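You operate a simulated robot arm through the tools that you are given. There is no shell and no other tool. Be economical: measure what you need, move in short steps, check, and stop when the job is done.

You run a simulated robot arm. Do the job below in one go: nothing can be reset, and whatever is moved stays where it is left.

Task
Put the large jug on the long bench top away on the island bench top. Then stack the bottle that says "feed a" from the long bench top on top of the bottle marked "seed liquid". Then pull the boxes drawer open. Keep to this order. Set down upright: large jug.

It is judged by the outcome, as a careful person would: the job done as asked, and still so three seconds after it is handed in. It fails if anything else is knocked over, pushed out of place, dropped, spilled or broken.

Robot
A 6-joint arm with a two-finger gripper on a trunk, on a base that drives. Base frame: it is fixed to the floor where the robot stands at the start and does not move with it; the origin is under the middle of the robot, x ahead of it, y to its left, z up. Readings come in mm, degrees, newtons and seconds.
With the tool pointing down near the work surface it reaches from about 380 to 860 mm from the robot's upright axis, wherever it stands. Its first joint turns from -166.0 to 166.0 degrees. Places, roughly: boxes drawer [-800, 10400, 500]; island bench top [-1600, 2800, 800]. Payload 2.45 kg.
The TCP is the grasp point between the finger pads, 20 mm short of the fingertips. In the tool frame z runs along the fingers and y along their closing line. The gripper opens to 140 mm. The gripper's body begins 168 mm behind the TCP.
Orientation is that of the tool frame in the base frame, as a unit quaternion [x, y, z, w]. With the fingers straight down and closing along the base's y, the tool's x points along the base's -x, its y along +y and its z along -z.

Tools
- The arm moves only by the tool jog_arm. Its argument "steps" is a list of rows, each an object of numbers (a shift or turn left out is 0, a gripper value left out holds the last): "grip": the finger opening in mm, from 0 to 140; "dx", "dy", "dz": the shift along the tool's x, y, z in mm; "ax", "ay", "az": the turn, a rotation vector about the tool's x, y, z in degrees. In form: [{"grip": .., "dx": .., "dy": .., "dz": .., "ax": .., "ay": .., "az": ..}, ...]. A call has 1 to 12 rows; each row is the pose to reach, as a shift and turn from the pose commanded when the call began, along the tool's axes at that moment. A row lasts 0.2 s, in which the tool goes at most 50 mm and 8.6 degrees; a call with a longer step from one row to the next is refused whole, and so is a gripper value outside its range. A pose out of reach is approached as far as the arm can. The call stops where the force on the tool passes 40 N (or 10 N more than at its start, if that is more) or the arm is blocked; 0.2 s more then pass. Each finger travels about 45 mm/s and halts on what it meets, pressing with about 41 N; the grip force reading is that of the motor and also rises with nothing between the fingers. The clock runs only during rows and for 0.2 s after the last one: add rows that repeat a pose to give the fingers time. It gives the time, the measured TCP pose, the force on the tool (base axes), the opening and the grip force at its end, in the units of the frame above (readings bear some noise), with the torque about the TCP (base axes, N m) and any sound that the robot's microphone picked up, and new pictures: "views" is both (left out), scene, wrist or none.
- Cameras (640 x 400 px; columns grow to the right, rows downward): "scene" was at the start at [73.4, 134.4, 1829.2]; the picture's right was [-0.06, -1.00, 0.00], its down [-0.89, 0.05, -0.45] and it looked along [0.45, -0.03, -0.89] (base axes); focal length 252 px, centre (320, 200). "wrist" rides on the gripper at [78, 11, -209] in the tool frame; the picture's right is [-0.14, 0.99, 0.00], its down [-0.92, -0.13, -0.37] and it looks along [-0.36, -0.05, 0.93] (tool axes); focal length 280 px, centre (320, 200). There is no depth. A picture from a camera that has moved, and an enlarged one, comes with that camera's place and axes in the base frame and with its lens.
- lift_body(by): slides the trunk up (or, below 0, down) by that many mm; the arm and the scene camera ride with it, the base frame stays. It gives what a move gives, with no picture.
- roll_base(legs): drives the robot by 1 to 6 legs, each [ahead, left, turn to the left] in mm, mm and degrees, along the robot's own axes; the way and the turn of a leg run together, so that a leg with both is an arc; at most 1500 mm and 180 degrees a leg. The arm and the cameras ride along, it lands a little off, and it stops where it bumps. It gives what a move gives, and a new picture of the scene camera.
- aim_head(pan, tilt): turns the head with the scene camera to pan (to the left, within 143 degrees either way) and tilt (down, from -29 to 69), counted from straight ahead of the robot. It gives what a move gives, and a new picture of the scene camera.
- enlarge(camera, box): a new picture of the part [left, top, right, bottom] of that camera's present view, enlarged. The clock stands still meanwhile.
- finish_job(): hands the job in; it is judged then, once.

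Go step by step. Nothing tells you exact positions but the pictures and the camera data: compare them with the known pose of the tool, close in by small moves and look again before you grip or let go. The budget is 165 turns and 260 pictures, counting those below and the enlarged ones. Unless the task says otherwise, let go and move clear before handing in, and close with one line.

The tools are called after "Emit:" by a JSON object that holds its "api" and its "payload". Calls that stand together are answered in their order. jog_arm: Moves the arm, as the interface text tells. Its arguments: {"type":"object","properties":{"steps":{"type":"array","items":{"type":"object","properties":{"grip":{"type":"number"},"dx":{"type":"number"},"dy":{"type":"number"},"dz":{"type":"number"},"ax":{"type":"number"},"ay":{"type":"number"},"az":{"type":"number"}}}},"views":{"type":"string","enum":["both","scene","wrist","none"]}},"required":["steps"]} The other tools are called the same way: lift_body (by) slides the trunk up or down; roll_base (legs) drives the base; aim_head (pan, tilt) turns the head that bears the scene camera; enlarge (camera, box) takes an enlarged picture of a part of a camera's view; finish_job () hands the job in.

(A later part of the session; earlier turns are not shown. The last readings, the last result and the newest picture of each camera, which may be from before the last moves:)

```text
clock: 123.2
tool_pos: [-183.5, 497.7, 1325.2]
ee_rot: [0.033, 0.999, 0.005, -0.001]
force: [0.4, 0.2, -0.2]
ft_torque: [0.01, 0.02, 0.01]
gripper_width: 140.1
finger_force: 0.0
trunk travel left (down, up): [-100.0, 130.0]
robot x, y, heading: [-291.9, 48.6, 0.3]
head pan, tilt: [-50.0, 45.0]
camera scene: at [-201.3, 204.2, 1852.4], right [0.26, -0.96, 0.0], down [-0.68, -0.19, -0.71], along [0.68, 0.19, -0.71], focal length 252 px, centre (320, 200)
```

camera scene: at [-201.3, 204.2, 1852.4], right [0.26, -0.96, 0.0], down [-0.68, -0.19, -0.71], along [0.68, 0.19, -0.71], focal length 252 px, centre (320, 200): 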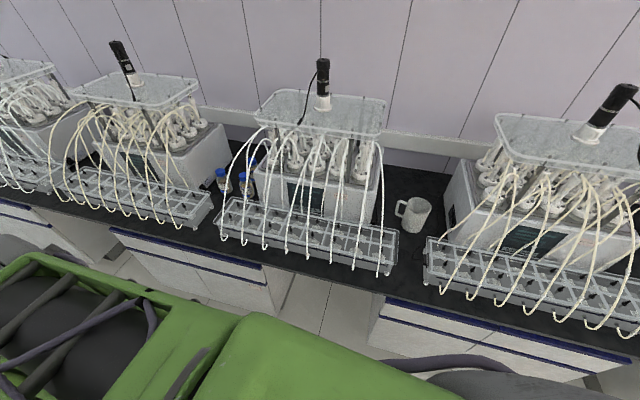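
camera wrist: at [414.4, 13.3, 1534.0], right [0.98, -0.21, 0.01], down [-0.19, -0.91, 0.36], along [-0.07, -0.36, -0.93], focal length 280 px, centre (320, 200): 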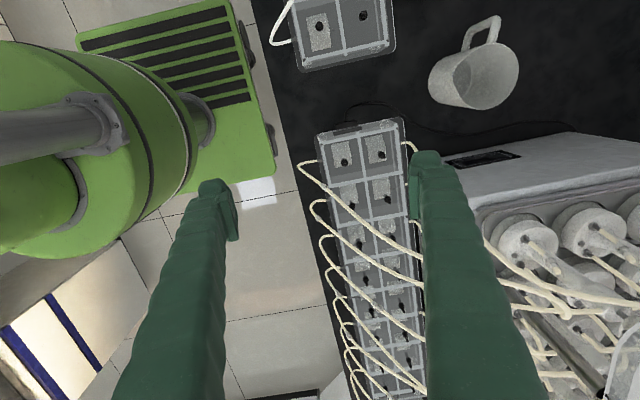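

Facing the wall now gives a fine view of the jug. I'll swing the arm round over the aisle to point forward, turning the tool with it so the fingers close along the base x.

Emit:
{"api": "jog_arm", "payload": {"steps": [{"dx": -45.2, "dy": -17.1, "az": 7.2}, {"dx": -88.7, "dy": -37.2, "az": 14.4}, {"dx": -128.4, "dy": -61.7, "az": 21.6}, {"dx": -169, "dy": -85, "az": 28.8}, {"dx": -205.9, "dy": -112.7, "az": 36}, {"dx": -240.1, "dy": -144.5, "az": 43.2}, {"dx": -271.5, "dy": -179.5, "az": 50.4}, {"dx": -298.1, "dy": -217.8, "az": 57.6}, {"dx": -320.8, "dy": -258.4, "az": 64.8}, {"dx": -339.7, "dy": -301.3, "az": 72}, {"dx": -353.1, "dy": -345.5, "az": 79.2}, {"dx": -362.3, "dy": -391, "az": 86.4}], "views": "both"}}

```text
clock: 125.8
tool_pos: [152.3, 81.8, 1318.7]
ee_rot: [0.708, 0.706, 0.002, -0.006]
force: [-0.1, -0.3, 0.0]
ft_torque: [0.0, 0.02, 0.0]
gripper_width: 140.2
finger_force: 0.0
trunk travel left (down, up): [-100.0, 130.0]
robot x, y, heading: [-294.6, 43.6, 0.3]
head pan, tilt: [-50.0, 45.0]
camera scene: at [-226.9, 120.0, 1852.4], right [-0.76, -0.65, 0.0], down [-0.46, 0.54, -0.71], along [0.46, -0.54, -0.71], focal length 252 px, centre (320, 200)
camera wrist: at [164.3, 157.7, 1528.2], right [0.99, -0.14, -0.01], down [-0.13, -0.92, 0.36], along [-0.06, -0.35, -0.93], focal length 280 px, centre (320, 200)
```

scene: 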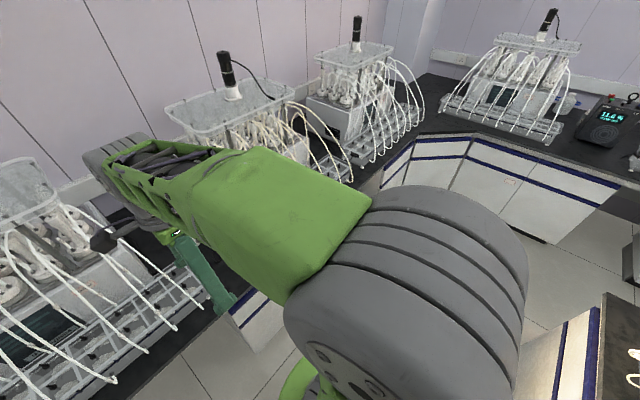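
wrist: 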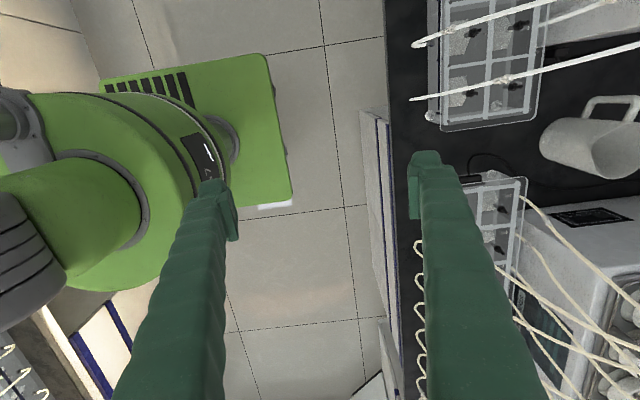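

Emit:
{"api": "aim_head", "payload": {"pan": 15, "tilt": 42}}

Emit:
{"api": "roll_base", "payload": {"legs": [[275, -70, 0]]}}

```text
clock: 127.2
tool_pos: [152.0, 81.6, 1318.0]
ee_rot: [0.709, 0.705, 0.002, -0.005]
force: [-0.5, -0.3, -1.3]
ft_torque: [-0.04, 0.03, -0.02]
gripper_width: 140.2
finger_force: 0.0
trunk travel left (down, up): [-100.0, 130.0]
robot x, y, heading: [-289.9, 40.8, 0.2]
head pan, tilt: [15.0, 42.0]
camera scene: at [-199.0, 204.7, 1856.8], right [0.26, -0.96, 0.0], down [-0.65, -0.18, -0.74], along [0.72, 0.2, -0.67], focal length 252 px, centre (320, 200)
```

scene: 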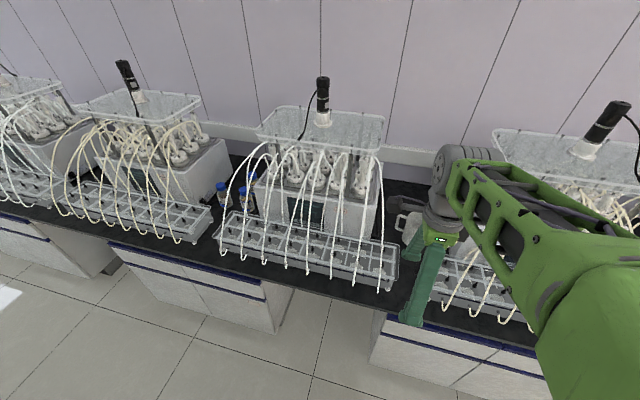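

```text
clock: 129.1
tool_pos: [429.3, 13.4, 1318.5]
ee_rot: [0.71, 0.704, 0.002, -0.006]
force: [-0.1, -1.0, 0.2]
ft_torque: [0.0, 0.1, 0.02]
gripper_width: 140.5
finger_force: 0.0
trunk travel left (down, up): [-100.0, 130.0]
robot x, y, heading: [-12.6, -21.7, 0.1]
head pan, tilt: [15.0, 42.0]
camera scene: at [79.5, 136.7, 1856.7], right [0.26, -0.97, 0.0], down [-0.65, -0.17, -0.74], along [0.72, 0.19, -0.67], focal length 252 px, centre (320, 200)
```

scene: 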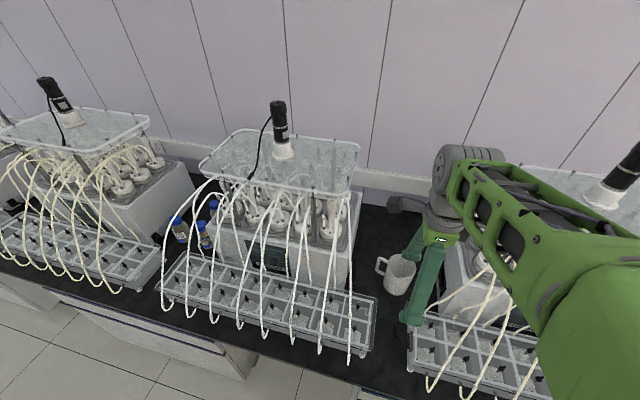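

The arm now stands to the right of the head and the jug is visible. I'll enlarge to refine its position.

Emit:
{"api": "enlarge", "payload": {"camera": "scene", "box": [350, 230, 430, 310]}}

Emit:
{"api": "jog_arm", "payload": {"steps": [{"dy": 45, "dx": -10}, {"dy": 90, "dx": -20}, {"dy": 130, "dx": -30}], "views": "both"}}

```text
5.00 times, centred on (390, 270) of scene
camera zoom: at [79.5, 136.7, 1856.7], right [0.26, -0.97, 0.0], down [-0.65, -0.17, -0.74], along [0.72, 0.19, -0.67], focal length 1263 px, centre (-30, -150)
```

zoom: 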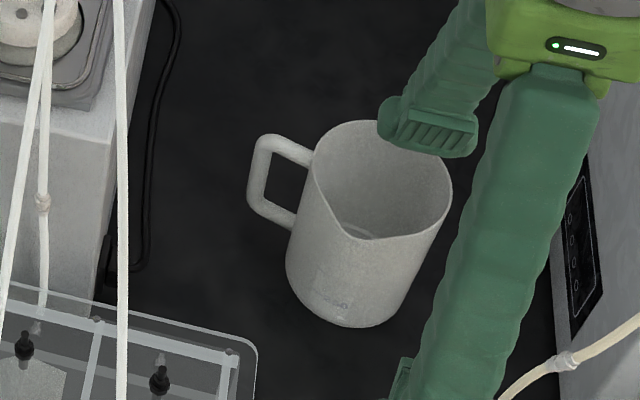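

```text
clock: 129.9
tool_pos: [559.6, -19.7, 1318.0]
ee_rot: [0.71, 0.704, 0.002, -0.006]
force: [0.3, -0.1, -0.2]
ft_torque: [-0.01, 0.03, -0.02]
gripper_width: 140.0
finger_force: 0.0
trunk travel left (down, up): [-100.0, 130.0]
robot x, y, heading: [-15.8, -19.9, -0.3]
head pan, tilt: [15.0, 42.0]
camera scene: at [80.3, 136.6, 1856.6], right [0.26, -0.97, 0.0], down [-0.65, -0.17, -0.74], along [0.72, 0.19, -0.67], focal length 252 px, centre (320, 200)
camera wrist: at [572.2, 56.4, 1526.9], right [0.99, -0.15, -0.01], down [-0.13, -0.92, 0.36], along [-0.06, -0.35, -0.93], focal length 280 px, centre (320, 200)
```

scene: 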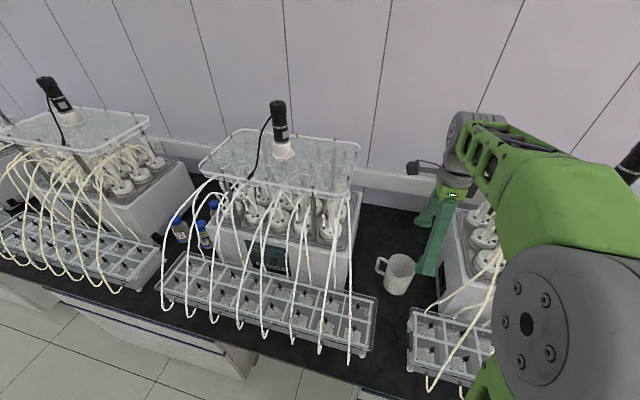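
wrist: 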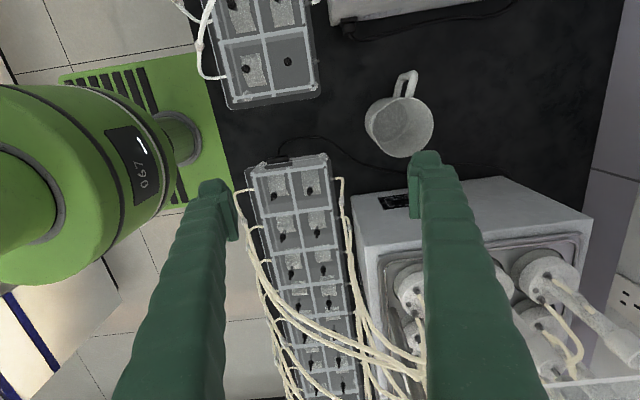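

Emit:
{"api": "enlarge", "payload": {"camera": "wrist", "box": [340, 50, 480, 170]}}

```text
3.33 times, centred on (410, 110) of wrist
camera zoom: at [572.2, 56.4, 1526.9], right [0.99, -0.15, -0.01], down [-0.13, -0.92, 0.36], along [-0.06, -0.35, -0.93], focal length 935 px, centre (20, 500)
```

zoom: 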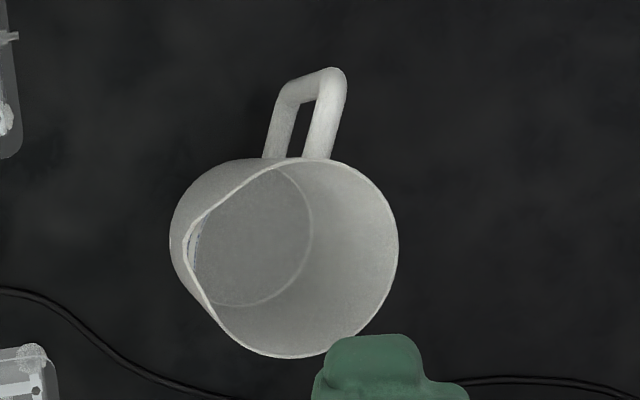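

Combining views: jug centre about (722, -37), bench z≈795, rim z≈965, rim diameter ~116 with the spout towards -x and the handle towards +y. I'll grip on the diagonal between spout and handle, so rotate the tool 45° and centre over it, still high.

Emit:
{"api": "jog_arm", "payload": {"steps": [{"dy": 30, "dx": -3, "az": 7.5}, {"dy": 60, "dx": -6, "az": 15}, {"dy": 90, "dx": -9, "az": 22.5}, {"dy": 120, "dx": -12, "az": 30}, {"dy": 145, "dx": -15, "az": 37.5}, {"dy": 162, "dx": -16, "az": 45}], "views": "both"}}

```text
clock: 131.3
tool_pos: [722.7, -35.7, 1316.2]
ee_rot: [0.926, 0.377, 0.0, -0.006]
force: [-0.3, -0.7, 0.0]
ft_torque: [0.02, 0.03, -0.03]
gripper_width: 140.2
finger_force: 0.0
trunk travel left (down, up): [-100.0, 130.0]
robot x, y, heading: [-14.3, -21.4, -0.0]
head pan, tilt: [15.0, 42.0]
camera scene: at [79.0, 137.0, 1856.7], right [0.26, -0.97, 0.0], down [-0.65, -0.17, -0.74], along [0.72, 0.19, -0.67], focal length 252 px, centre (320, 200)
camera wrist: at [787.1, 9.4, 1525.7], right [0.59, -0.8, -0.01], down [-0.75, -0.56, 0.37], along [-0.3, -0.21, -0.93], focal length 280 px, centre (320, 200)
```

scene: 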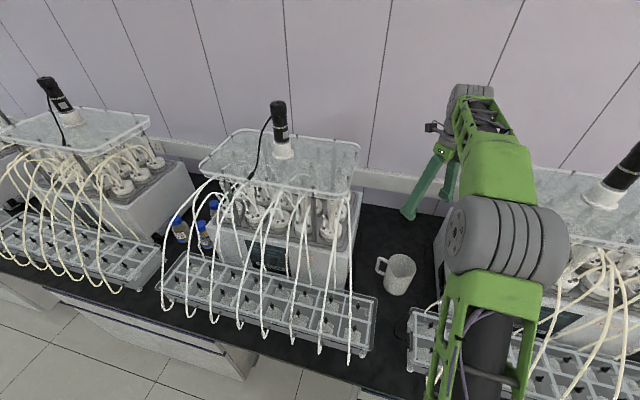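
wrist: 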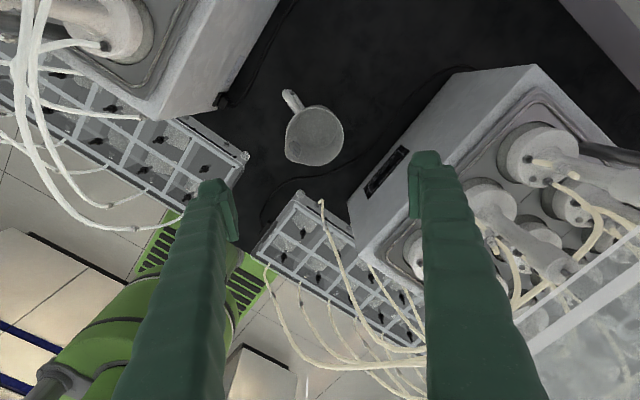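

Emit:
{"api": "enlarge", "payload": {"camera": "wrist", "box": [260, 70, 380, 190]}}

```text
3.33 times, centred on (320, 130) of wrist
camera zoom: at [787.1, 9.4, 1525.7], right [0.59, -0.8, -0.01], down [-0.75, -0.56, 0.37], along [-0.3, -0.21, -0.93], focal length 935 px, centre (320, 433)
```

zoom: 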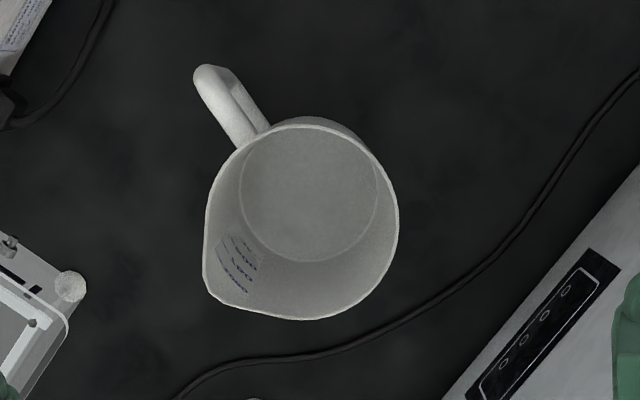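

Jug centre refined to about (706, -32). I'll correct by that, rotate 10° more to keep the finger between handle and spout, and descend to z≈1080.

Emit:
{"api": "jog_arm", "payload": {"steps": [{"dx": -9, "dy": -14.4, "az": 5}, {"dx": -9, "dy": -14.4, "az": 10}, {"dx": -9, "dy": -14.4, "dz": 45, "az": 10}, {"dx": -9, "dy": -14.4, "dz": 90, "az": 10}, {"dx": -9, "dy": -14.4, "dz": 135, "az": 10}, {"dx": -9, "dy": -14.4, "dz": 180, "az": 10}, {"dx": -9, "dy": -14.4, "dz": 220, "az": 10}], "views": "both"}}

```text
clock: 132.9
tool_pos: [703.1, -28.5, 1096.4]
ee_rot: [0.955, 0.297, 0.0, -0.005]
force: [0.5, -0.3, -0.2]
ft_torque: [0.02, 0.02, 0.0]
gripper_width: 140.2
finger_force: 0.1
trunk travel left (down, up): [-100.0, 130.0]
robot x, y, heading: [-12.2, -28.4, 0.2]
head pan, tilt: [15.0, 42.0]
camera scene: at [79.0, 137.0, 1856.7], right [0.26, -0.97, 0.0], down [-0.65, -0.17, -0.74], along [0.72, 0.19, -0.67], focal length 252 px, centre (320, 200)
camera wrist: at [775.7, 5.0, 1305.3], right [0.45, -0.89, -0.01], down [-0.83, -0.42, 0.37], along [-0.33, -0.15, -0.93], focal length 280 px, centre (320, 200)
```

scene: 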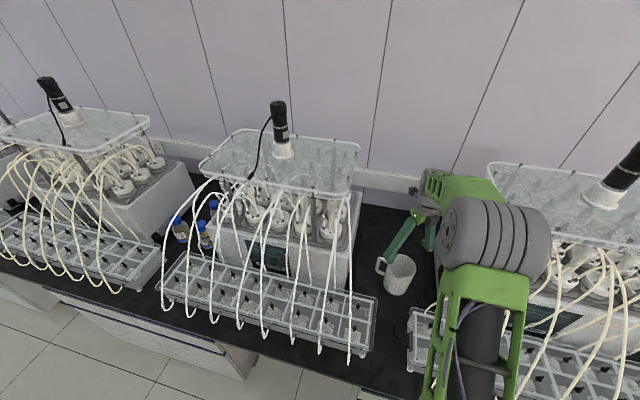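
wrist: 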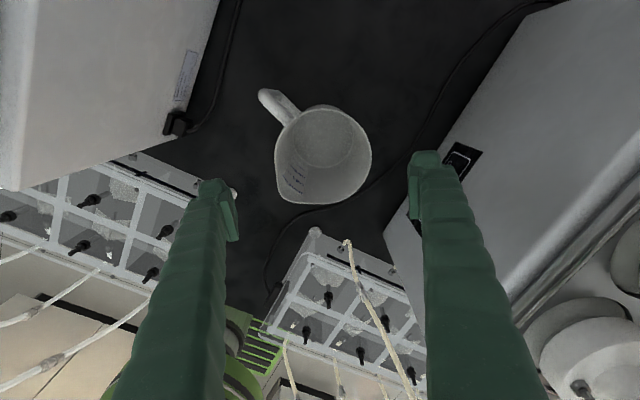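

Aligned within a few mm. I'll descend to grip height in two stages, stopping on force.

Emit:
{"api": "jog_arm", "payload": {"steps": [{"dx": 3, "dy": 4, "dz": 40}, {"dx": 3, "dy": 4, "dz": 80}, {"dx": 3, "dy": 4, "dz": 115}], "views": "both"}}

```text
clock: 133.7
tool_pos: [707.5, -28.0, 982.6]
ee_rot: [0.955, 0.296, 0.0, -0.006]
force: [-0.5, 0.1, -0.6]
ft_torque: [0.03, 0.03, 0.02]
gripper_width: 140.0
finger_force: 0.0
trunk travel left (down, up): [-100.0, 130.0]
robot x, y, heading: [-13.6, -21.9, 0.1]
head pan, tilt: [15.0, 42.0]
camera scene: at [78.6, 137.0, 1856.7], right [0.26, -0.97, 0.0], down [-0.65, -0.17, -0.74], along [0.72, 0.19, -0.67], focal length 252 px, centre (320, 200)
camera wrist: at [778.5, 4.8, 1190.8], right [0.45, -0.89, -0.01], down [-0.83, -0.42, 0.37], along [-0.33, -0.15, -0.93], focal length 280 px, centre (320, 200)
```

scene: 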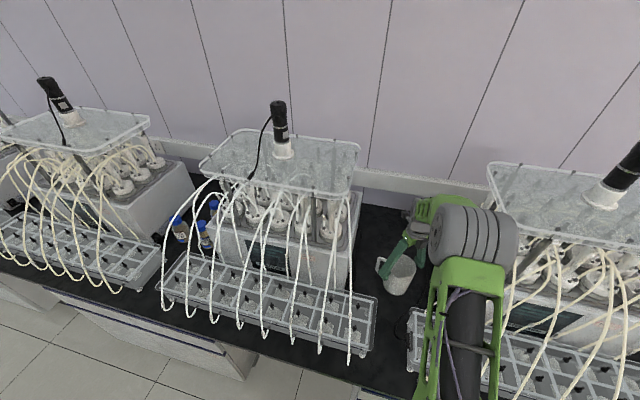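
wrist: 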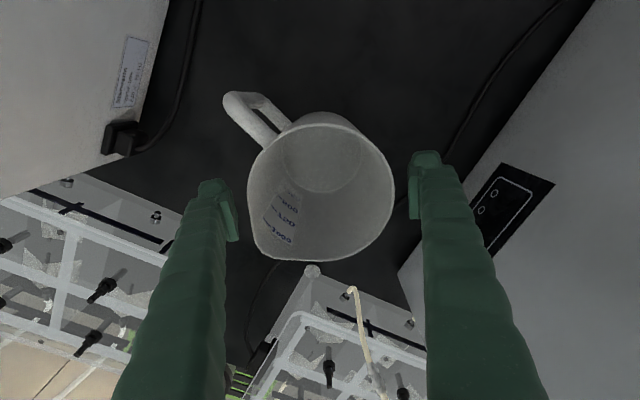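

Emit:
{"api": "jog_arm", "payload": {"steps": [{"dz": 30}, {"dz": 60}, {"dz": 90}], "views": "both"}}

```text
clock: 134.4
tool_pos: [710.1, -28.8, 918.0]
ee_rot: [0.955, 0.298, 0.002, -0.005]
force: [-3.9, 0.1, 12.3]
ft_torque: [0.17, -0.29, 0.09]
gripper_width: 140.2
finger_force: 0.0
trunk travel left (down, up): [-100.0, 130.0]
robot x, y, heading: [-12.5, -23.0, -0.0]
head pan, tilt: [15.0, 42.0]
stopped in row 3: the force on the tool passed its limit at 58 N (the readings are from after the stop); the commanded pose is now the measured one
camera scene: at [77.8, 137.1, 1856.9], right [0.26, -0.97, 0.0], down [-0.65, -0.17, -0.74], along [0.72, 0.19, -0.67], focal length 252 px, centre (320, 200)
camera wrist: at [780.9, 5.2, 1128.0], right [0.45, -0.89, -0.01], down [-0.83, -0.42, 0.36], along [-0.33, -0.15, -0.93], focal length 280 px, centre (320, 200)
```

scene: 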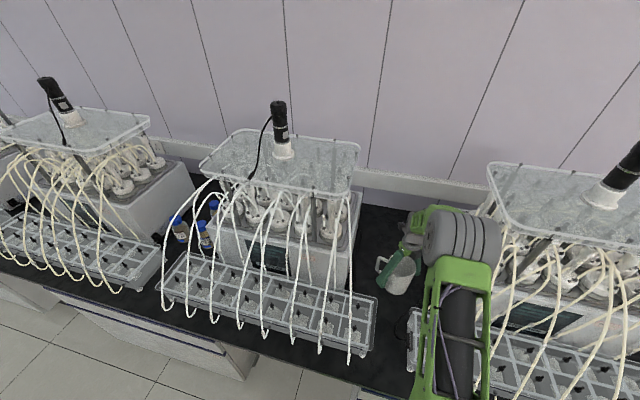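
wrist: 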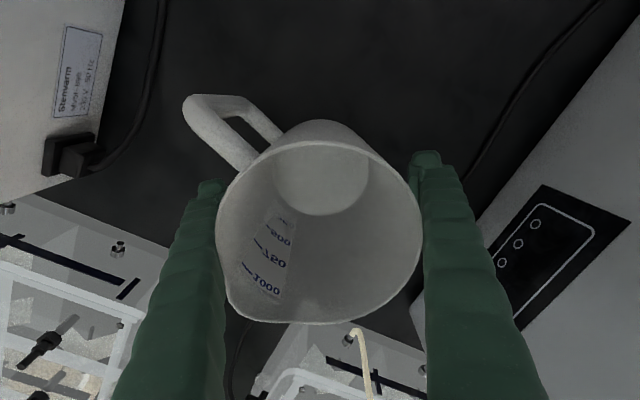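

Something resisted at z 918 with the tips beside the rim. I'll enlarge the wrist view to see what touches.

Emit:
{"api": "enlarge", "payload": {"camera": "wrist", "box": [160, 80, 480, 280]}}

Emit:
{"api": "enlarge", "payload": {"camera": "scene", "box": [350, 190, 510, 310]}}

```text
2.00 times, centred on (320, 180) of wrist
camera zoom: at [780.9, 5.2, 1128.0], right [0.45, -0.89, -0.01], down [-0.83, -0.42, 0.36], along [-0.33, -0.15, -0.93], focal length 561 px, centre (320, 240)
```

zoom: 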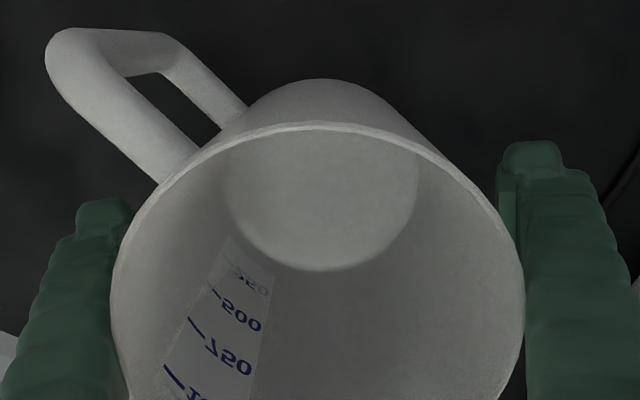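

```text
3.33 times, centred on (430, 250) of scene
camera zoom: at [77.8, 137.1, 1856.9], right [0.26, -0.97, 0.0], down [-0.65, -0.17, -0.74], along [0.72, 0.19, -0.67], focal length 842 px, centre (-47, 33)
```

zoom: 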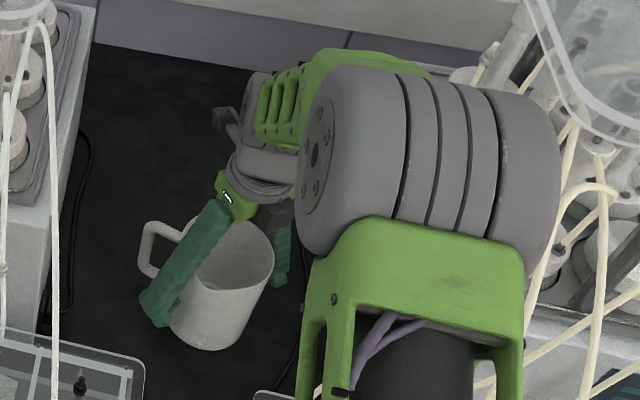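

The left finger is rubbing the rim (about 1 mm clearance there, 6 mm on the right). Depth is enough for a good grip, so I'll ease up 5 mm, shift 3 mm to that side and close.

Emit:
{"api": "jog_arm", "payload": {"steps": [{"dz": -6, "dy": -3, "grip": 140}, {"dz": -6, "dy": -3, "grip": 125}, {"dz": -6, "dy": -3, "grip": 110}, {"dz": -6, "dy": -3, "grip": 95}, {"dz": -6, "dy": -3, "grip": 80}, {"dz": -6, "dy": -3, "grip": 80}, {"dz": -6, "dy": -3, "grip": 80}], "views": "both"}}

```text
clock: 136.1
tool_pos: [709.8, -24.9, 922.0]
ee_rot: [0.955, 0.297, 0.001, -0.005]
force: [0.2, 0.5, -0.1]
ft_torque: [-0.02, 0.02, 0.0]
gripper_width: 133.7
finger_force: 41.1
trunk travel left (down, up): [-100.0, 130.0]
robot x, y, heading: [-11.1, -23.3, -0.1]
head pan, tilt: [15.0, 42.0]
camera scene: at [78.5, 137.0, 1856.7], right [0.26, -0.97, 0.0], down [-0.65, -0.17, -0.74], along [0.72, 0.19, -0.67], focal length 252 px, centre (320, 200)
camera wrist: at [779.7, 7.2, 1131.8], right [0.45, -0.89, -0.01], down [-0.83, -0.42, 0.36], along [-0.33, -0.15, -0.93], focal length 280 px, centre (320, 200)
```

scene: 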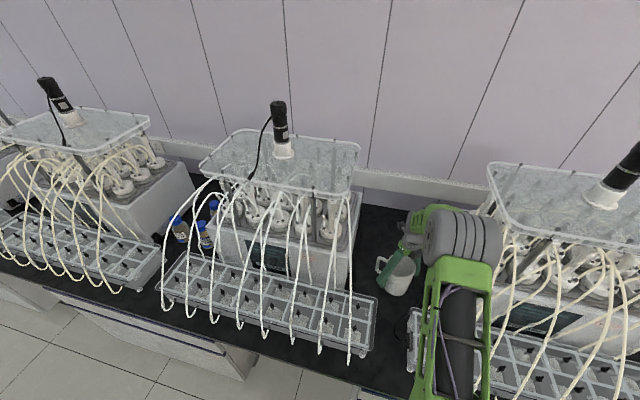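
wrist: 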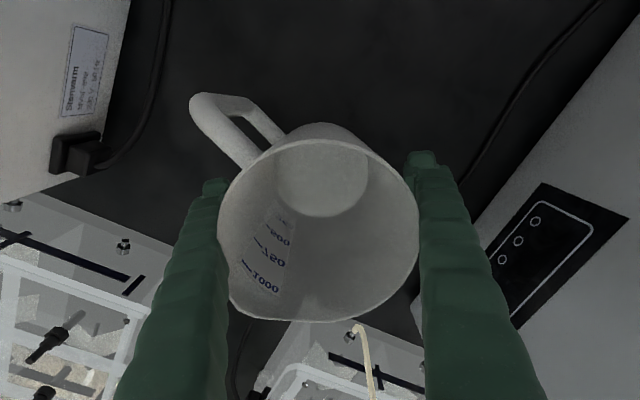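

The jug is gripped at 133.7 mm. I'll lift it gently and check.

Emit:
{"api": "jog_arm", "payload": {"steps": [{"dz": -20}, {"dz": -50}, {"dz": -80}], "views": "both"}}

```text
clock: 136.8
tool_pos: [709.2, -25.7, 1004.9]
ee_rot: [0.955, 0.297, 0.002, -0.005]
force: [0.2, 0.1, -0.4]
ft_torque: [-0.03, -0.01, 0.01]
gripper_width: 128.8
finger_force: 40.6
trunk travel left (down, up): [-100.0, 130.0]
robot x, y, heading: [-15.2, -21.9, 0.0]
head pan, tilt: [15.0, 42.0]
camera scene: at [77.9, 137.0, 1856.8], right [0.26, -0.97, 0.0], down [-0.65, -0.17, -0.74], along [0.72, 0.19, -0.67], focal length 252 px, centre (320, 200)
camera wrist: at [779.7, 7.7, 1213.7], right [0.45, -0.89, -0.01], down [-0.83, -0.42, 0.36], along [-0.33, -0.15, -0.93], focal length 280 px, centre (320, 200)
```

scene: 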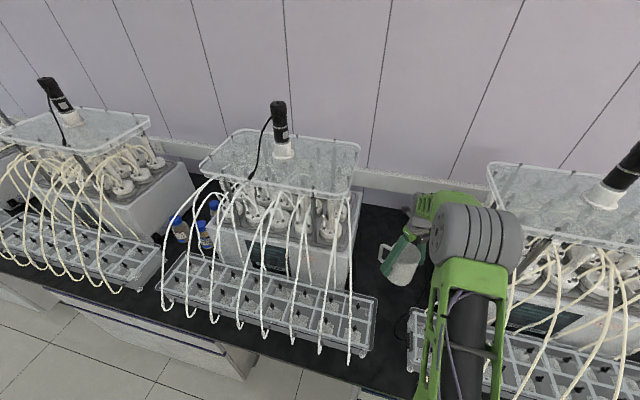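
wrist: 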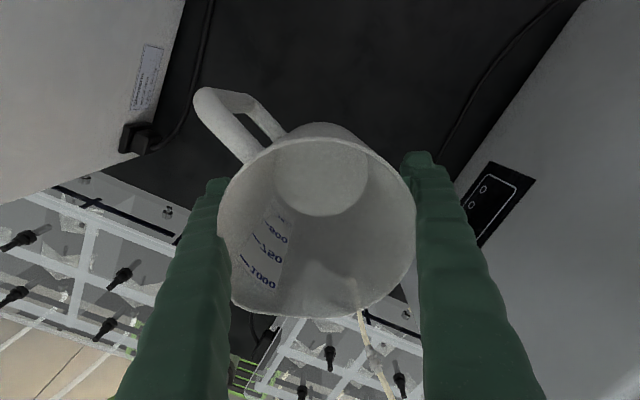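

The jug is off the bench. I'll raise it further.

Emit:
{"api": "jog_arm", "payload": {"steps": [{"dz": -40}, {"dz": -80}, {"dz": -120}, {"dz": -160}, {"dz": -200}, {"dz": -240}], "views": "both"}}

```text
clock: 138.2
tool_pos: [710.4, -30.0, 1246.3]
ee_rot: [0.955, 0.297, 0.002, -0.006]
force: [-1.1, 0.2, -1.2]
ft_torque: [-0.04, 0.01, 0.01]
gripper_width: 120.0
finger_force: 41.0
trunk travel left (down, up): [-100.0, 130.0]
robot x, y, heading: [-15.1, -20.8, 0.1]
head pan, tilt: [15.0, 42.0]
camera scene: at [78.1, 137.0, 1856.8], right [0.26, -0.97, 0.0], down [-0.65, -0.17, -0.74], along [0.72, 0.19, -0.67], focal length 252 px, centre (320, 200)
camera wrist: at [780.3, 3.6, 1453.0], right [0.45, -0.89, -0.01], down [-0.83, -0.42, 0.36], along [-0.33, -0.15, -0.93], focal length 280 px, centre (320, 200)
```

scene: 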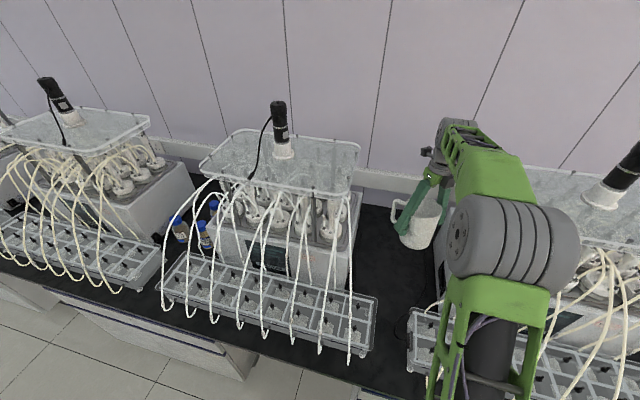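
wrist: 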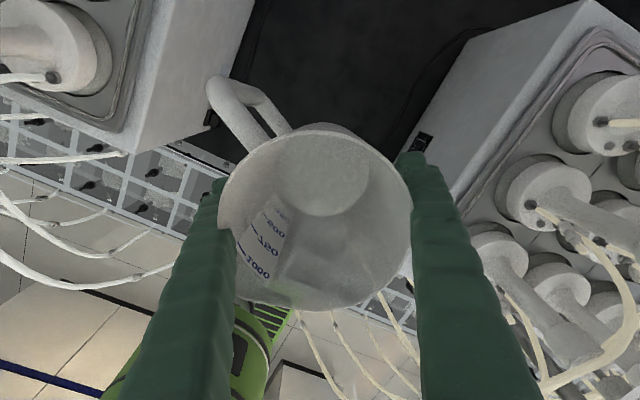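

The opening is slowly shrinking (133→120 mm), so the jug may be creeping in the grip. I'll enlarge to see how.

Emit:
{"api": "enlarge", "payload": {"camera": "wrist", "box": [180, 60, 460, 340]}}

Emit:
{"api": "enlarge", "payload": {"camera": "scene", "box": [360, 150, 480, 270]}}

```text
1.43 times, centred on (320, 200) of wrist
camera zoom: at [780.3, 3.6, 1453.0], right [0.45, -0.89, -0.01], down [-0.83, -0.42, 0.36], along [-0.33, -0.15, -0.93], focal length 401 px, centre (320, 200)
```

zoom: 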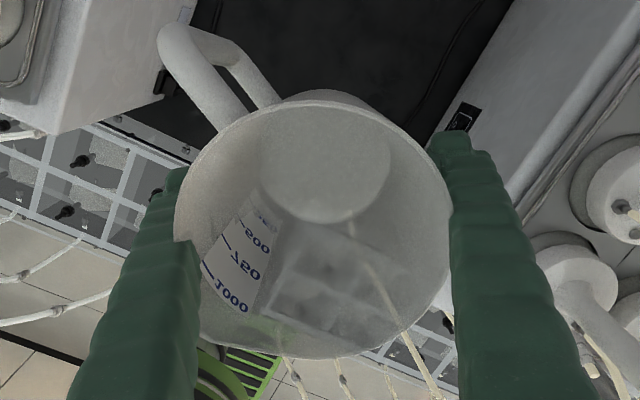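

```text
3.33 times, centred on (420, 210) of scene
camera zoom: at [78.1, 137.0, 1856.8], right [0.26, -0.97, 0.0], down [-0.65, -0.17, -0.74], along [0.72, 0.19, -0.67], focal length 842 px, centre (-13, 167)
```

zoom: 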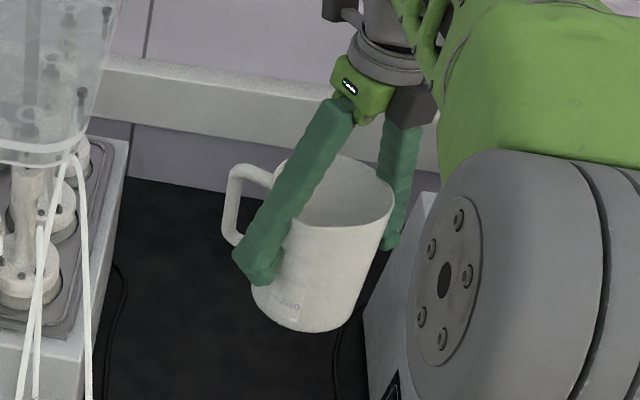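

Emit:
{"api": "jog_arm", "payload": {"steps": [{"dz": 0}, {"dz": 0}, {"dz": 0}, {"dz": 0}], "views": "wrist"}}

```text
clock: 139.2
tool_pos: [709.9, -29.1, 1243.9]
ee_rot: [0.955, 0.298, 0.001, -0.006]
force: [0.7, -0.4, -1.3]
ft_torque: [-0.01, 0.04, -0.02]
gripper_width: 115.2
finger_force: 41.3
trunk travel left (down, up): [-100.0, 130.0]
robot x, y, heading: [-12.9, -18.9, 0.2]
head pan, tilt: [15.0, 42.0]
camera wrist: at [780.7, 3.6, 1452.6], right [0.45, -0.89, -0.01], down [-0.83, -0.42, 0.36], along [-0.33, -0.15, -0.93], focal length 280 px, centre (320, 200)
```

wrist: 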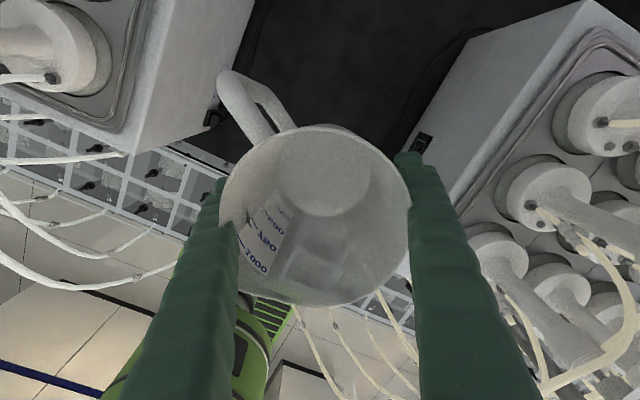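

Emit:
{"api": "jog_arm", "payload": {"steps": [{"dz": 0}, {"dz": 0}, {"dz": 0}, {"dz": 0}, {"dz": 0}, {"dz": 0}], "views": "both"}}

```text
clock: 140.7
tool_pos: [710.0, -30.3, 1243.4]
ee_rot: [0.955, 0.297, 0.002, -0.006]
force: [1.0, -0.2, -1.7]
ft_torque: [-0.04, -0.01, 0.0]
gripper_width: 114.4
finger_force: 40.7
trunk travel left (down, up): [-100.0, 130.0]
robot x, y, heading: [-14.8, -23.2, -0.0]
head pan, tilt: [15.0, 42.0]
camera scene: at [78.5, 137.0, 1856.7], right [0.26, -0.97, 0.0], down [-0.65, -0.17, -0.74], along [0.72, 0.19, -0.67], focal length 252 px, centre (320, 200)
camera wrist: at [780.7, 3.6, 1452.6], right [0.45, -0.89, -0.01], down [-0.83, -0.42, 0.36], along [-0.33, -0.15, -0.93], focal length 280 px, centre (320, 200)
```

scene: 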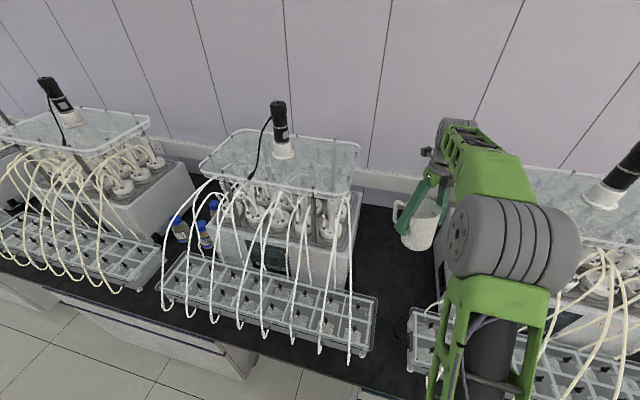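
wrist: 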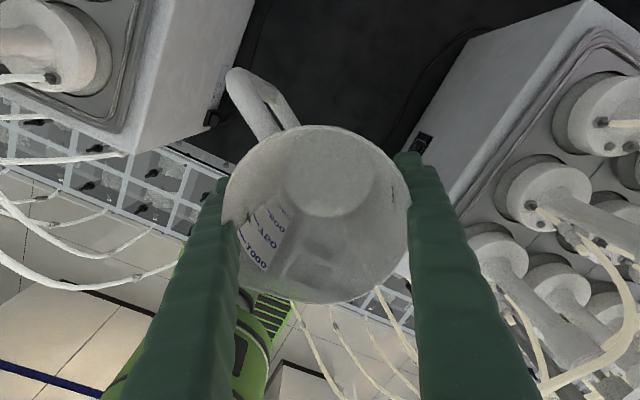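

The grip settled at 114 mm (the jug just turned slightly off its spout flank) and is stable. I'll raise a little, back the base into the aisle and retract the arm.

Emit:
{"api": "jog_arm", "payload": {"steps": [{"dz": -35}, {"dz": -70}], "views": "none"}}

Emit:
{"api": "roll_base", "payload": {"legs": [[-275, 0, 0]]}}

Emit:
{"api": "jog_arm", "payload": {"steps": [{"dx": -37, "dy": -25.5}, {"dx": -74, "dy": -51}, {"dx": -111, "dy": -76.5}, {"dx": -148, "dy": -102}, {"dx": -185, "dy": -127.5}, {"dx": -222, "dy": -153}], "views": "wrist"}}

```text
clock: 141.2
tool_pos: [709.7, -32.4, 1314.5]
ee_rot: [0.955, 0.297, 0.002, -0.006]
force: [0.4, -0.5, -0.4]
ft_torque: [0.01, 0.0, 0.0]
gripper_width: 114.1
finger_force: 40.6
trunk travel left (down, up): [-100.0, 130.0]
robot x, y, heading: [-12.8, -23.8, 0.2]
head pan, tilt: [15.0, 42.0]
```

```text
clock: 143.2
tool_pos: [436.9, -30.2, 1316.0]
ee_rot: [0.955, 0.298, 0.002, -0.005]
force: [-0.6, 0.7, -0.9]
ft_torque: [-0.01, -0.05, 0.01]
gripper_width: 113.1
finger_force: 41.3
trunk travel left (down, up): [-100.0, 130.0]
robot x, y, heading: [-286.2, -22.2, 0.1]
head pan, tilt: [15.0, 42.0]
camera scene: at [-194.6, 136.6, 1856.8], right [0.26, -0.96, 0.0], down [-0.65, -0.18, -0.74], along [0.72, 0.19, -0.67], focal length 252 px, centre (320, 200)
```

scene: 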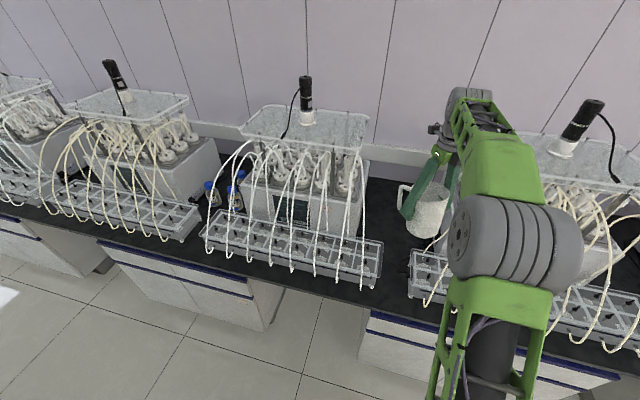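

```text
clock: 144.6
tool_pos: [164.0, -30.1, 1314.4]
ee_rot: [0.954, 0.299, 0.002, -0.005]
force: [-0.4, 0.1, -1.4]
ft_torque: [-0.01, -0.07, -0.03]
gripper_width: 112.9
finger_force: 40.7
trunk travel left (down, up): [-100.0, 130.0]
robot x, y, heading: [-283.0, -22.0, 0.2]
head pan, tilt: [15.0, 42.0]
camera wrist: at [235.3, 3.3, 1524.1], right [0.45, -0.89, -0.01], down [-0.83, -0.42, 0.36], along [-0.33, -0.16, -0.93], focal length 280 px, centre (320, 200)
```

wrist: 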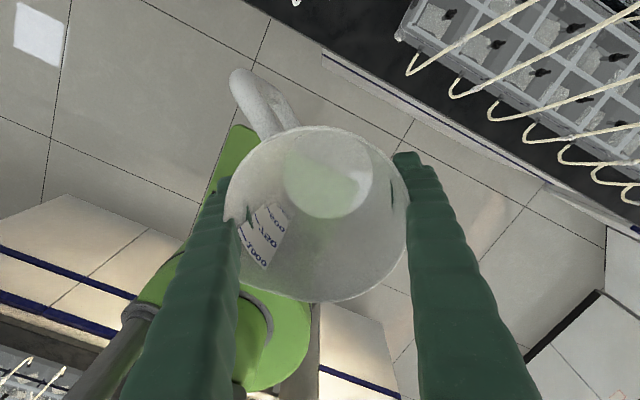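

Carrying steadily. Now I'll turn to face along the aisle (+y) and pan the head left to study the island.

Emit:
{"api": "roll_base", "payload": {"legs": [[0, 0, 90], [900, 0, 0]]}}

Emit:
{"api": "aim_head", "payload": {"pan": 75, "tilt": 35}}

```text
clock: 153.2
tool_pos: [-324.4, 1327.8, 1313.7]
ee_rot: [0.448, 0.894, -0.004, -0.006]
force: [0.1, -0.7, -1.2]
ft_torque: [-0.04, 0.02, 0.03]
gripper_width: 111.2
finger_force: 40.6
trunk travel left (down, up): [-100.0, 130.0]
robot x, y, heading: [-313.3, 876.3, 92.2]
head pan, tilt: [15.0, 42.0]
camera scene: at [-478.8, 959.5, 1856.7], right [0.95, 0.3, 0.0], down [0.2, -0.64, -0.74], along [-0.22, 0.71, -0.67], focal length 252 px, centre (320, 200)
```

scene: 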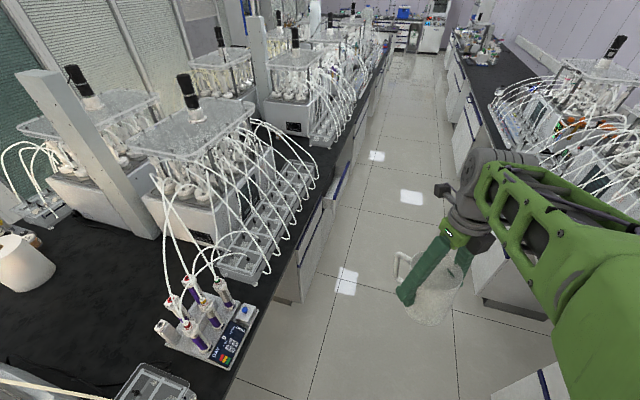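

```text
clock: 154.5
tool_pos: [-323.9, 1327.6, 1314.2]
ee_rot: [0.448, 0.894, -0.003, -0.005]
force: [-0.5, -0.1, -2.2]
ft_torque: [-0.02, -0.02, -0.02]
gripper_width: 111.0
finger_force: 41.2
trunk travel left (down, up): [-100.0, 130.0]
robot x, y, heading: [-316.1, 874.0, 92.4]
head pan, tilt: [75.0, 35.0]
camera scene: at [-539.9, 898.7, 1867.2], right [0.22, 0.98, 0.0], down [0.56, -0.13, -0.82], along [-0.8, 0.18, -0.57], focal length 252 px, centre (320, 200)
```

scene: 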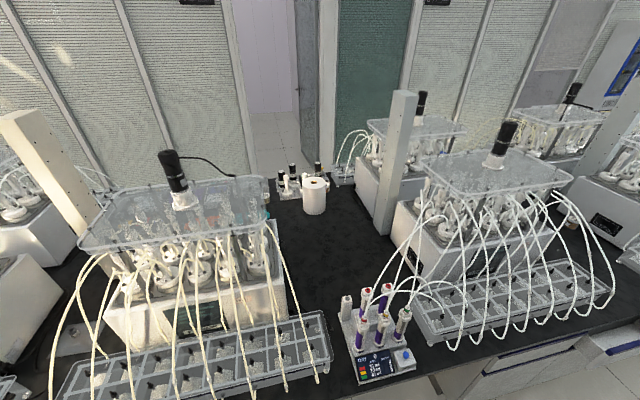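

There's a free patch on the island around (-1300, 1120), between the left rig and the purple tube stand; island edge is near x = -845. I'll line up at y≈1105 and turn to face it, then look.

Emit:
{"api": "roll_base", "payload": {"legs": [[235, 0, 0], [0, 0, 87.6]]}}

Emit:
{"api": "aim_head", "payload": {"pan": 15, "tilt": 40}}

```text
clock: 159.9
tool_pos: [-775.3, 1132.1, 1315.0]
ee_rot: [-0.286, 0.958, -0.005, -0.002]
force: [-0.1, -0.3, -1.4]
ft_torque: [0.0, -0.02, -0.01]
gripper_width: 110.8
finger_force: 40.8
trunk travel left (down, up): [-100.0, 130.0]
robot x, y, heading: [-328.4, 1114.8, 178.7]
head pan, tilt: [75.0, 35.0]
camera scene: at [-360.9, 888.0, 1867.2], right [-0.96, 0.28, 0.0], down [0.16, 0.55, -0.82], along [-0.23, -0.79, -0.57], focal length 252 px, centre (320, 200)
```

scene: 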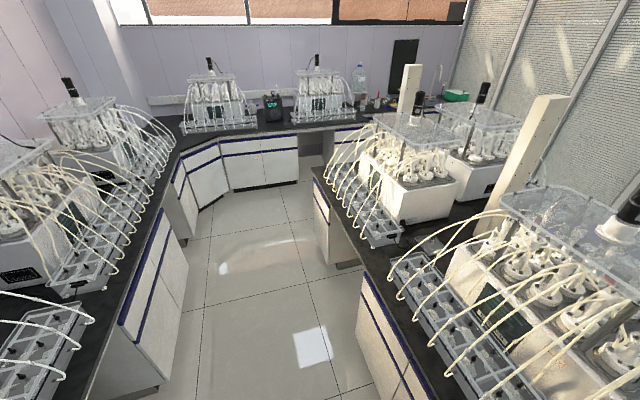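

```text
clock: 161.2
tool_pos: [-774.7, 1131.3, 1315.0]
ee_rot: [-0.286, 0.958, -0.006, -0.001]
force: [0.7, -0.5, -1.0]
ft_torque: [0.02, -0.05, 0.0]
gripper_width: 110.7
finger_force: 41.0
trunk travel left (down, up): [-100.0, 130.0]
robot x, y, heading: [-326.7, 1110.8, 179.0]
head pan, tilt: [15.0, 40.0]
camera scene: at [-419.0, 952.3, 1859.7], right [-0.24, 0.97, 0.0], down [0.62, 0.15, -0.77], along [-0.74, -0.18, -0.64], focal length 252 px, centre (320, 200)
```

scene: 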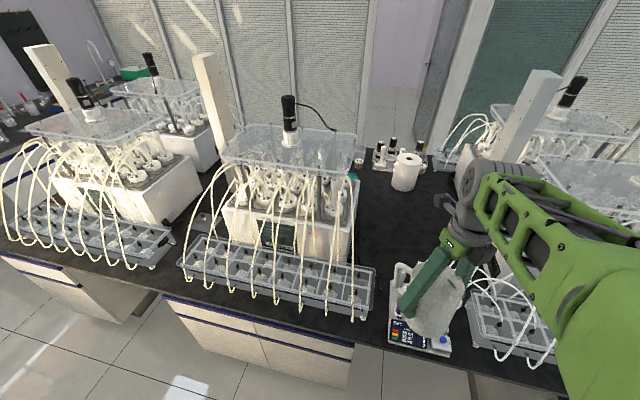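

The way in looks clear. I'll drive to the island edge and extend the arm over the free patch.

Emit:
{"api": "roll_base", "payload": {"legs": [[225, 35, 1]]}}

```text
clock: 163.0
tool_pos: [-988.4, 1093.4, 1315.0]
ee_rot: [-0.297, 0.955, -0.006, -0.003]
force: [1.1, 0.4, -0.4]
ft_torque: [0.0, 0.13, 0.0]
gripper_width: 110.5
finger_force: 41.0
trunk travel left (down, up): [-100.0, 130.0]
robot x, y, heading: [-538.8, 1085.6, 180.0]
head pan, tilt: [15.0, 40.0]
stopped in leg 1: the robot was blocked; the commanded pose is now the measured one
camera scene: at [-627.3, 921.9, 1859.9], right [-0.26, 0.97, 0.0], down [0.62, 0.17, -0.77], along [-0.74, -0.2, -0.64], focal length 252 px, centre (320, 200)
```

scene: 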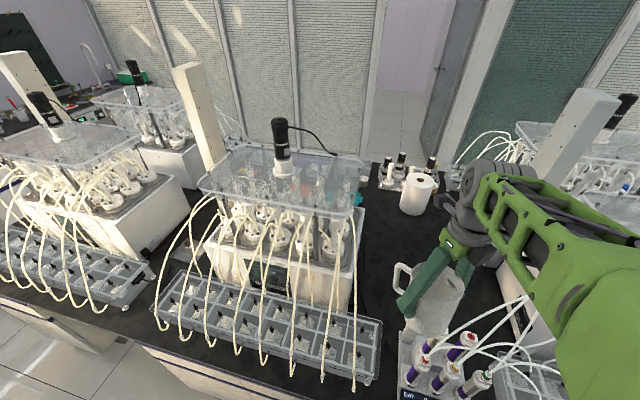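

Emit:
{"api": "jog_arm", "payload": {"steps": [{"dx": 35.3, "dy": 24.3}, {"dx": 70.6, "dy": 48.6}, {"dx": 105.9, "dy": 72.9}, {"dx": 141.2, "dy": 97.2}, {"dx": 176.5, "dy": 121.5}, {"dx": 211.8, "dy": 145.8}, {"dx": 247, "dy": 170}], "views": "both"}}

```text
clock: 164.6
tool_pos: [-1293.4, 1093.4, 1310.8]
ee_rot: [-0.296, 0.955, -0.007, -0.001]
force: [-0.8, 0.1, -1.4]
ft_torque: [0.05, -0.07, -0.02]
gripper_width: 110.6
finger_force: 41.1
trunk travel left (down, up): [-100.0, 130.0]
robot x, y, heading: [-539.1, 1087.0, -180.1]
head pan, tilt: [15.0, 40.0]
camera scene: at [-632.2, 921.4, 1859.4], right [-0.26, 0.97, 0.0], down [0.62, 0.17, -0.76], along [-0.74, -0.2, -0.64], focal length 252 px, centre (320, 200)
camera wrist: at [-1364.3, 1061.9, 1519.7], right [-0.45, 0.89, -0.01], down [0.83, 0.42, 0.37], along [0.33, 0.15, -0.93], focal length 280 px, centre (320, 200)
```

scene: 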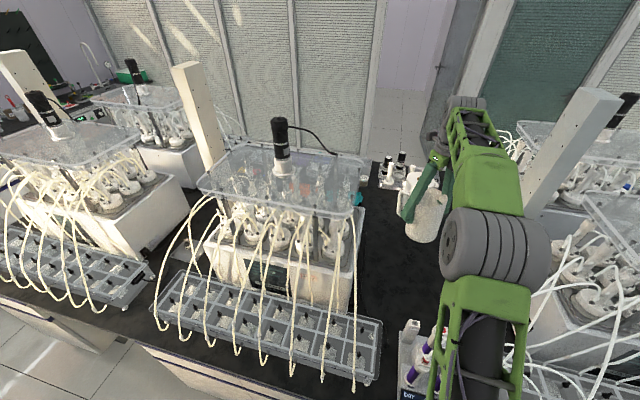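
wrist: 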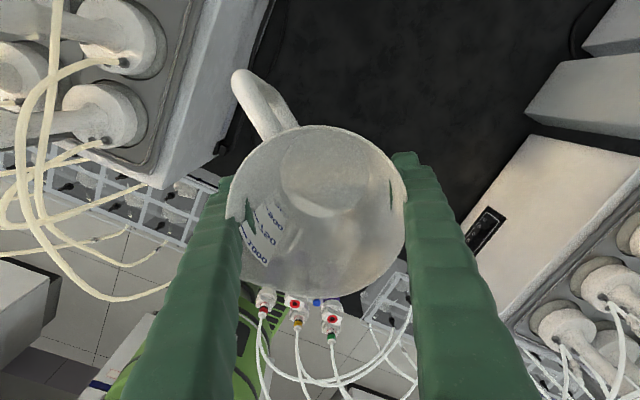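

The patch below the jug is clear. I'll descend in stages.

Emit:
{"api": "jog_arm", "payload": {"steps": [{"dz": 45}, {"dz": 90}, {"dz": 135}, {"dz": 180}, {"dz": 225}, {"dz": 260}], "views": "both"}}

```text
clock: 166.0
tool_pos: [-1285.7, 1090.4, 1052.8]
ee_rot: [-0.296, 0.955, -0.007, -0.002]
force: [0.3, -0.5, -1.7]
ft_torque: [0.01, -0.05, 0.01]
gripper_width: 110.3
finger_force: 41.0
trunk travel left (down, up): [-100.0, 130.0]
robot x, y, heading: [-541.9, 1088.3, 180.0]
head pan, tilt: [15.0, 40.0]
camera scene: at [-630.7, 921.4, 1859.6], right [-0.26, 0.97, 0.0], down [0.62, 0.17, -0.77], along [-0.74, -0.2, -0.64], focal length 252 px, centre (320, 200)
camera wrist: at [-1357.5, 1057.8, 1261.9], right [-0.45, 0.89, -0.01], down [0.83, 0.42, 0.36], along [0.33, 0.15, -0.93], focal length 280 px, centre (320, 200)
```

scene: 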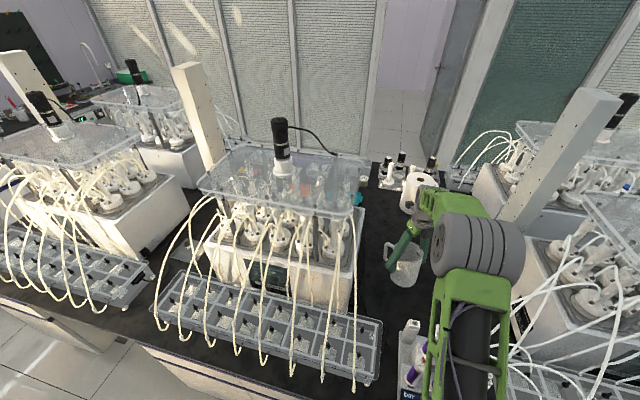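
wrist: 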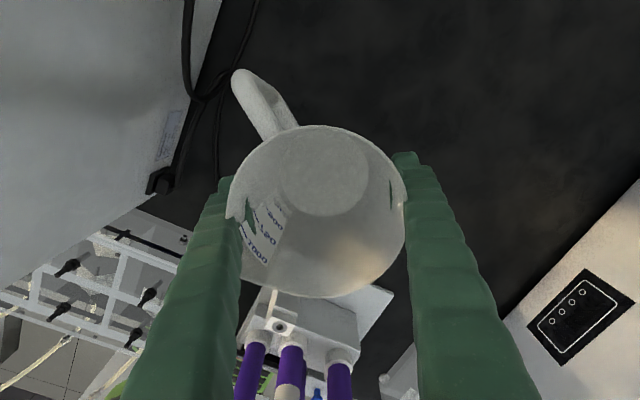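

Emit:
{"api": "jog_arm", "payload": {"steps": [{"dz": 40}, {"dz": 80}, {"dz": 105}], "views": "both"}}

```text
clock: 166.8
tool_pos: [-1288.0, 1090.7, 948.7]
ee_rot: [-0.297, 0.955, -0.006, -0.002]
force: [0.2, 0.8, -0.6]
ft_torque: [0.08, -0.04, -0.02]
gripper_width: 110.6
finger_force: 41.4
trunk travel left (down, up): [-100.0, 130.0]
robot x, y, heading: [-537.6, 1085.5, 179.9]
head pan, tilt: [15.0, 40.0]
camera scene: at [-630.0, 921.4, 1859.7], right [-0.26, 0.97, 0.0], down [0.62, 0.17, -0.77], along [-0.74, -0.2, -0.64], focal length 252 px, centre (320, 200)
camera wrist: at [-1358.7, 1058.4, 1157.0], right [-0.45, 0.89, -0.01], down [0.83, 0.42, 0.36], along [0.33, 0.15, -0.93], focal length 280 px, centre (320, 200)
```

scene: 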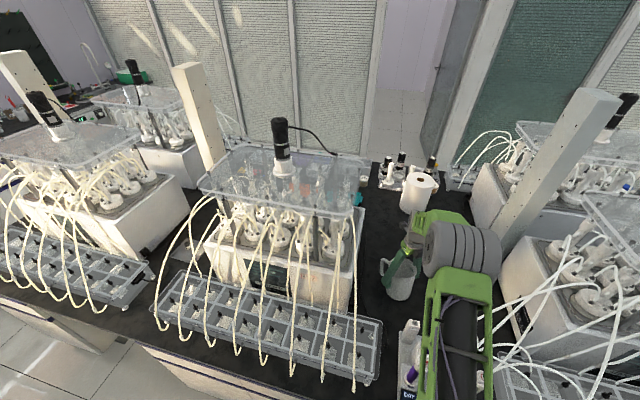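
wrist: 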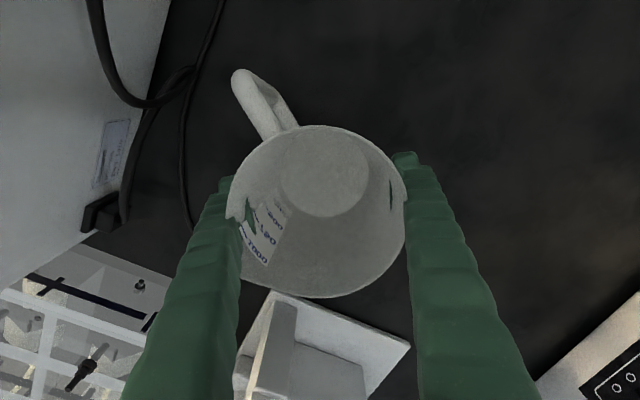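

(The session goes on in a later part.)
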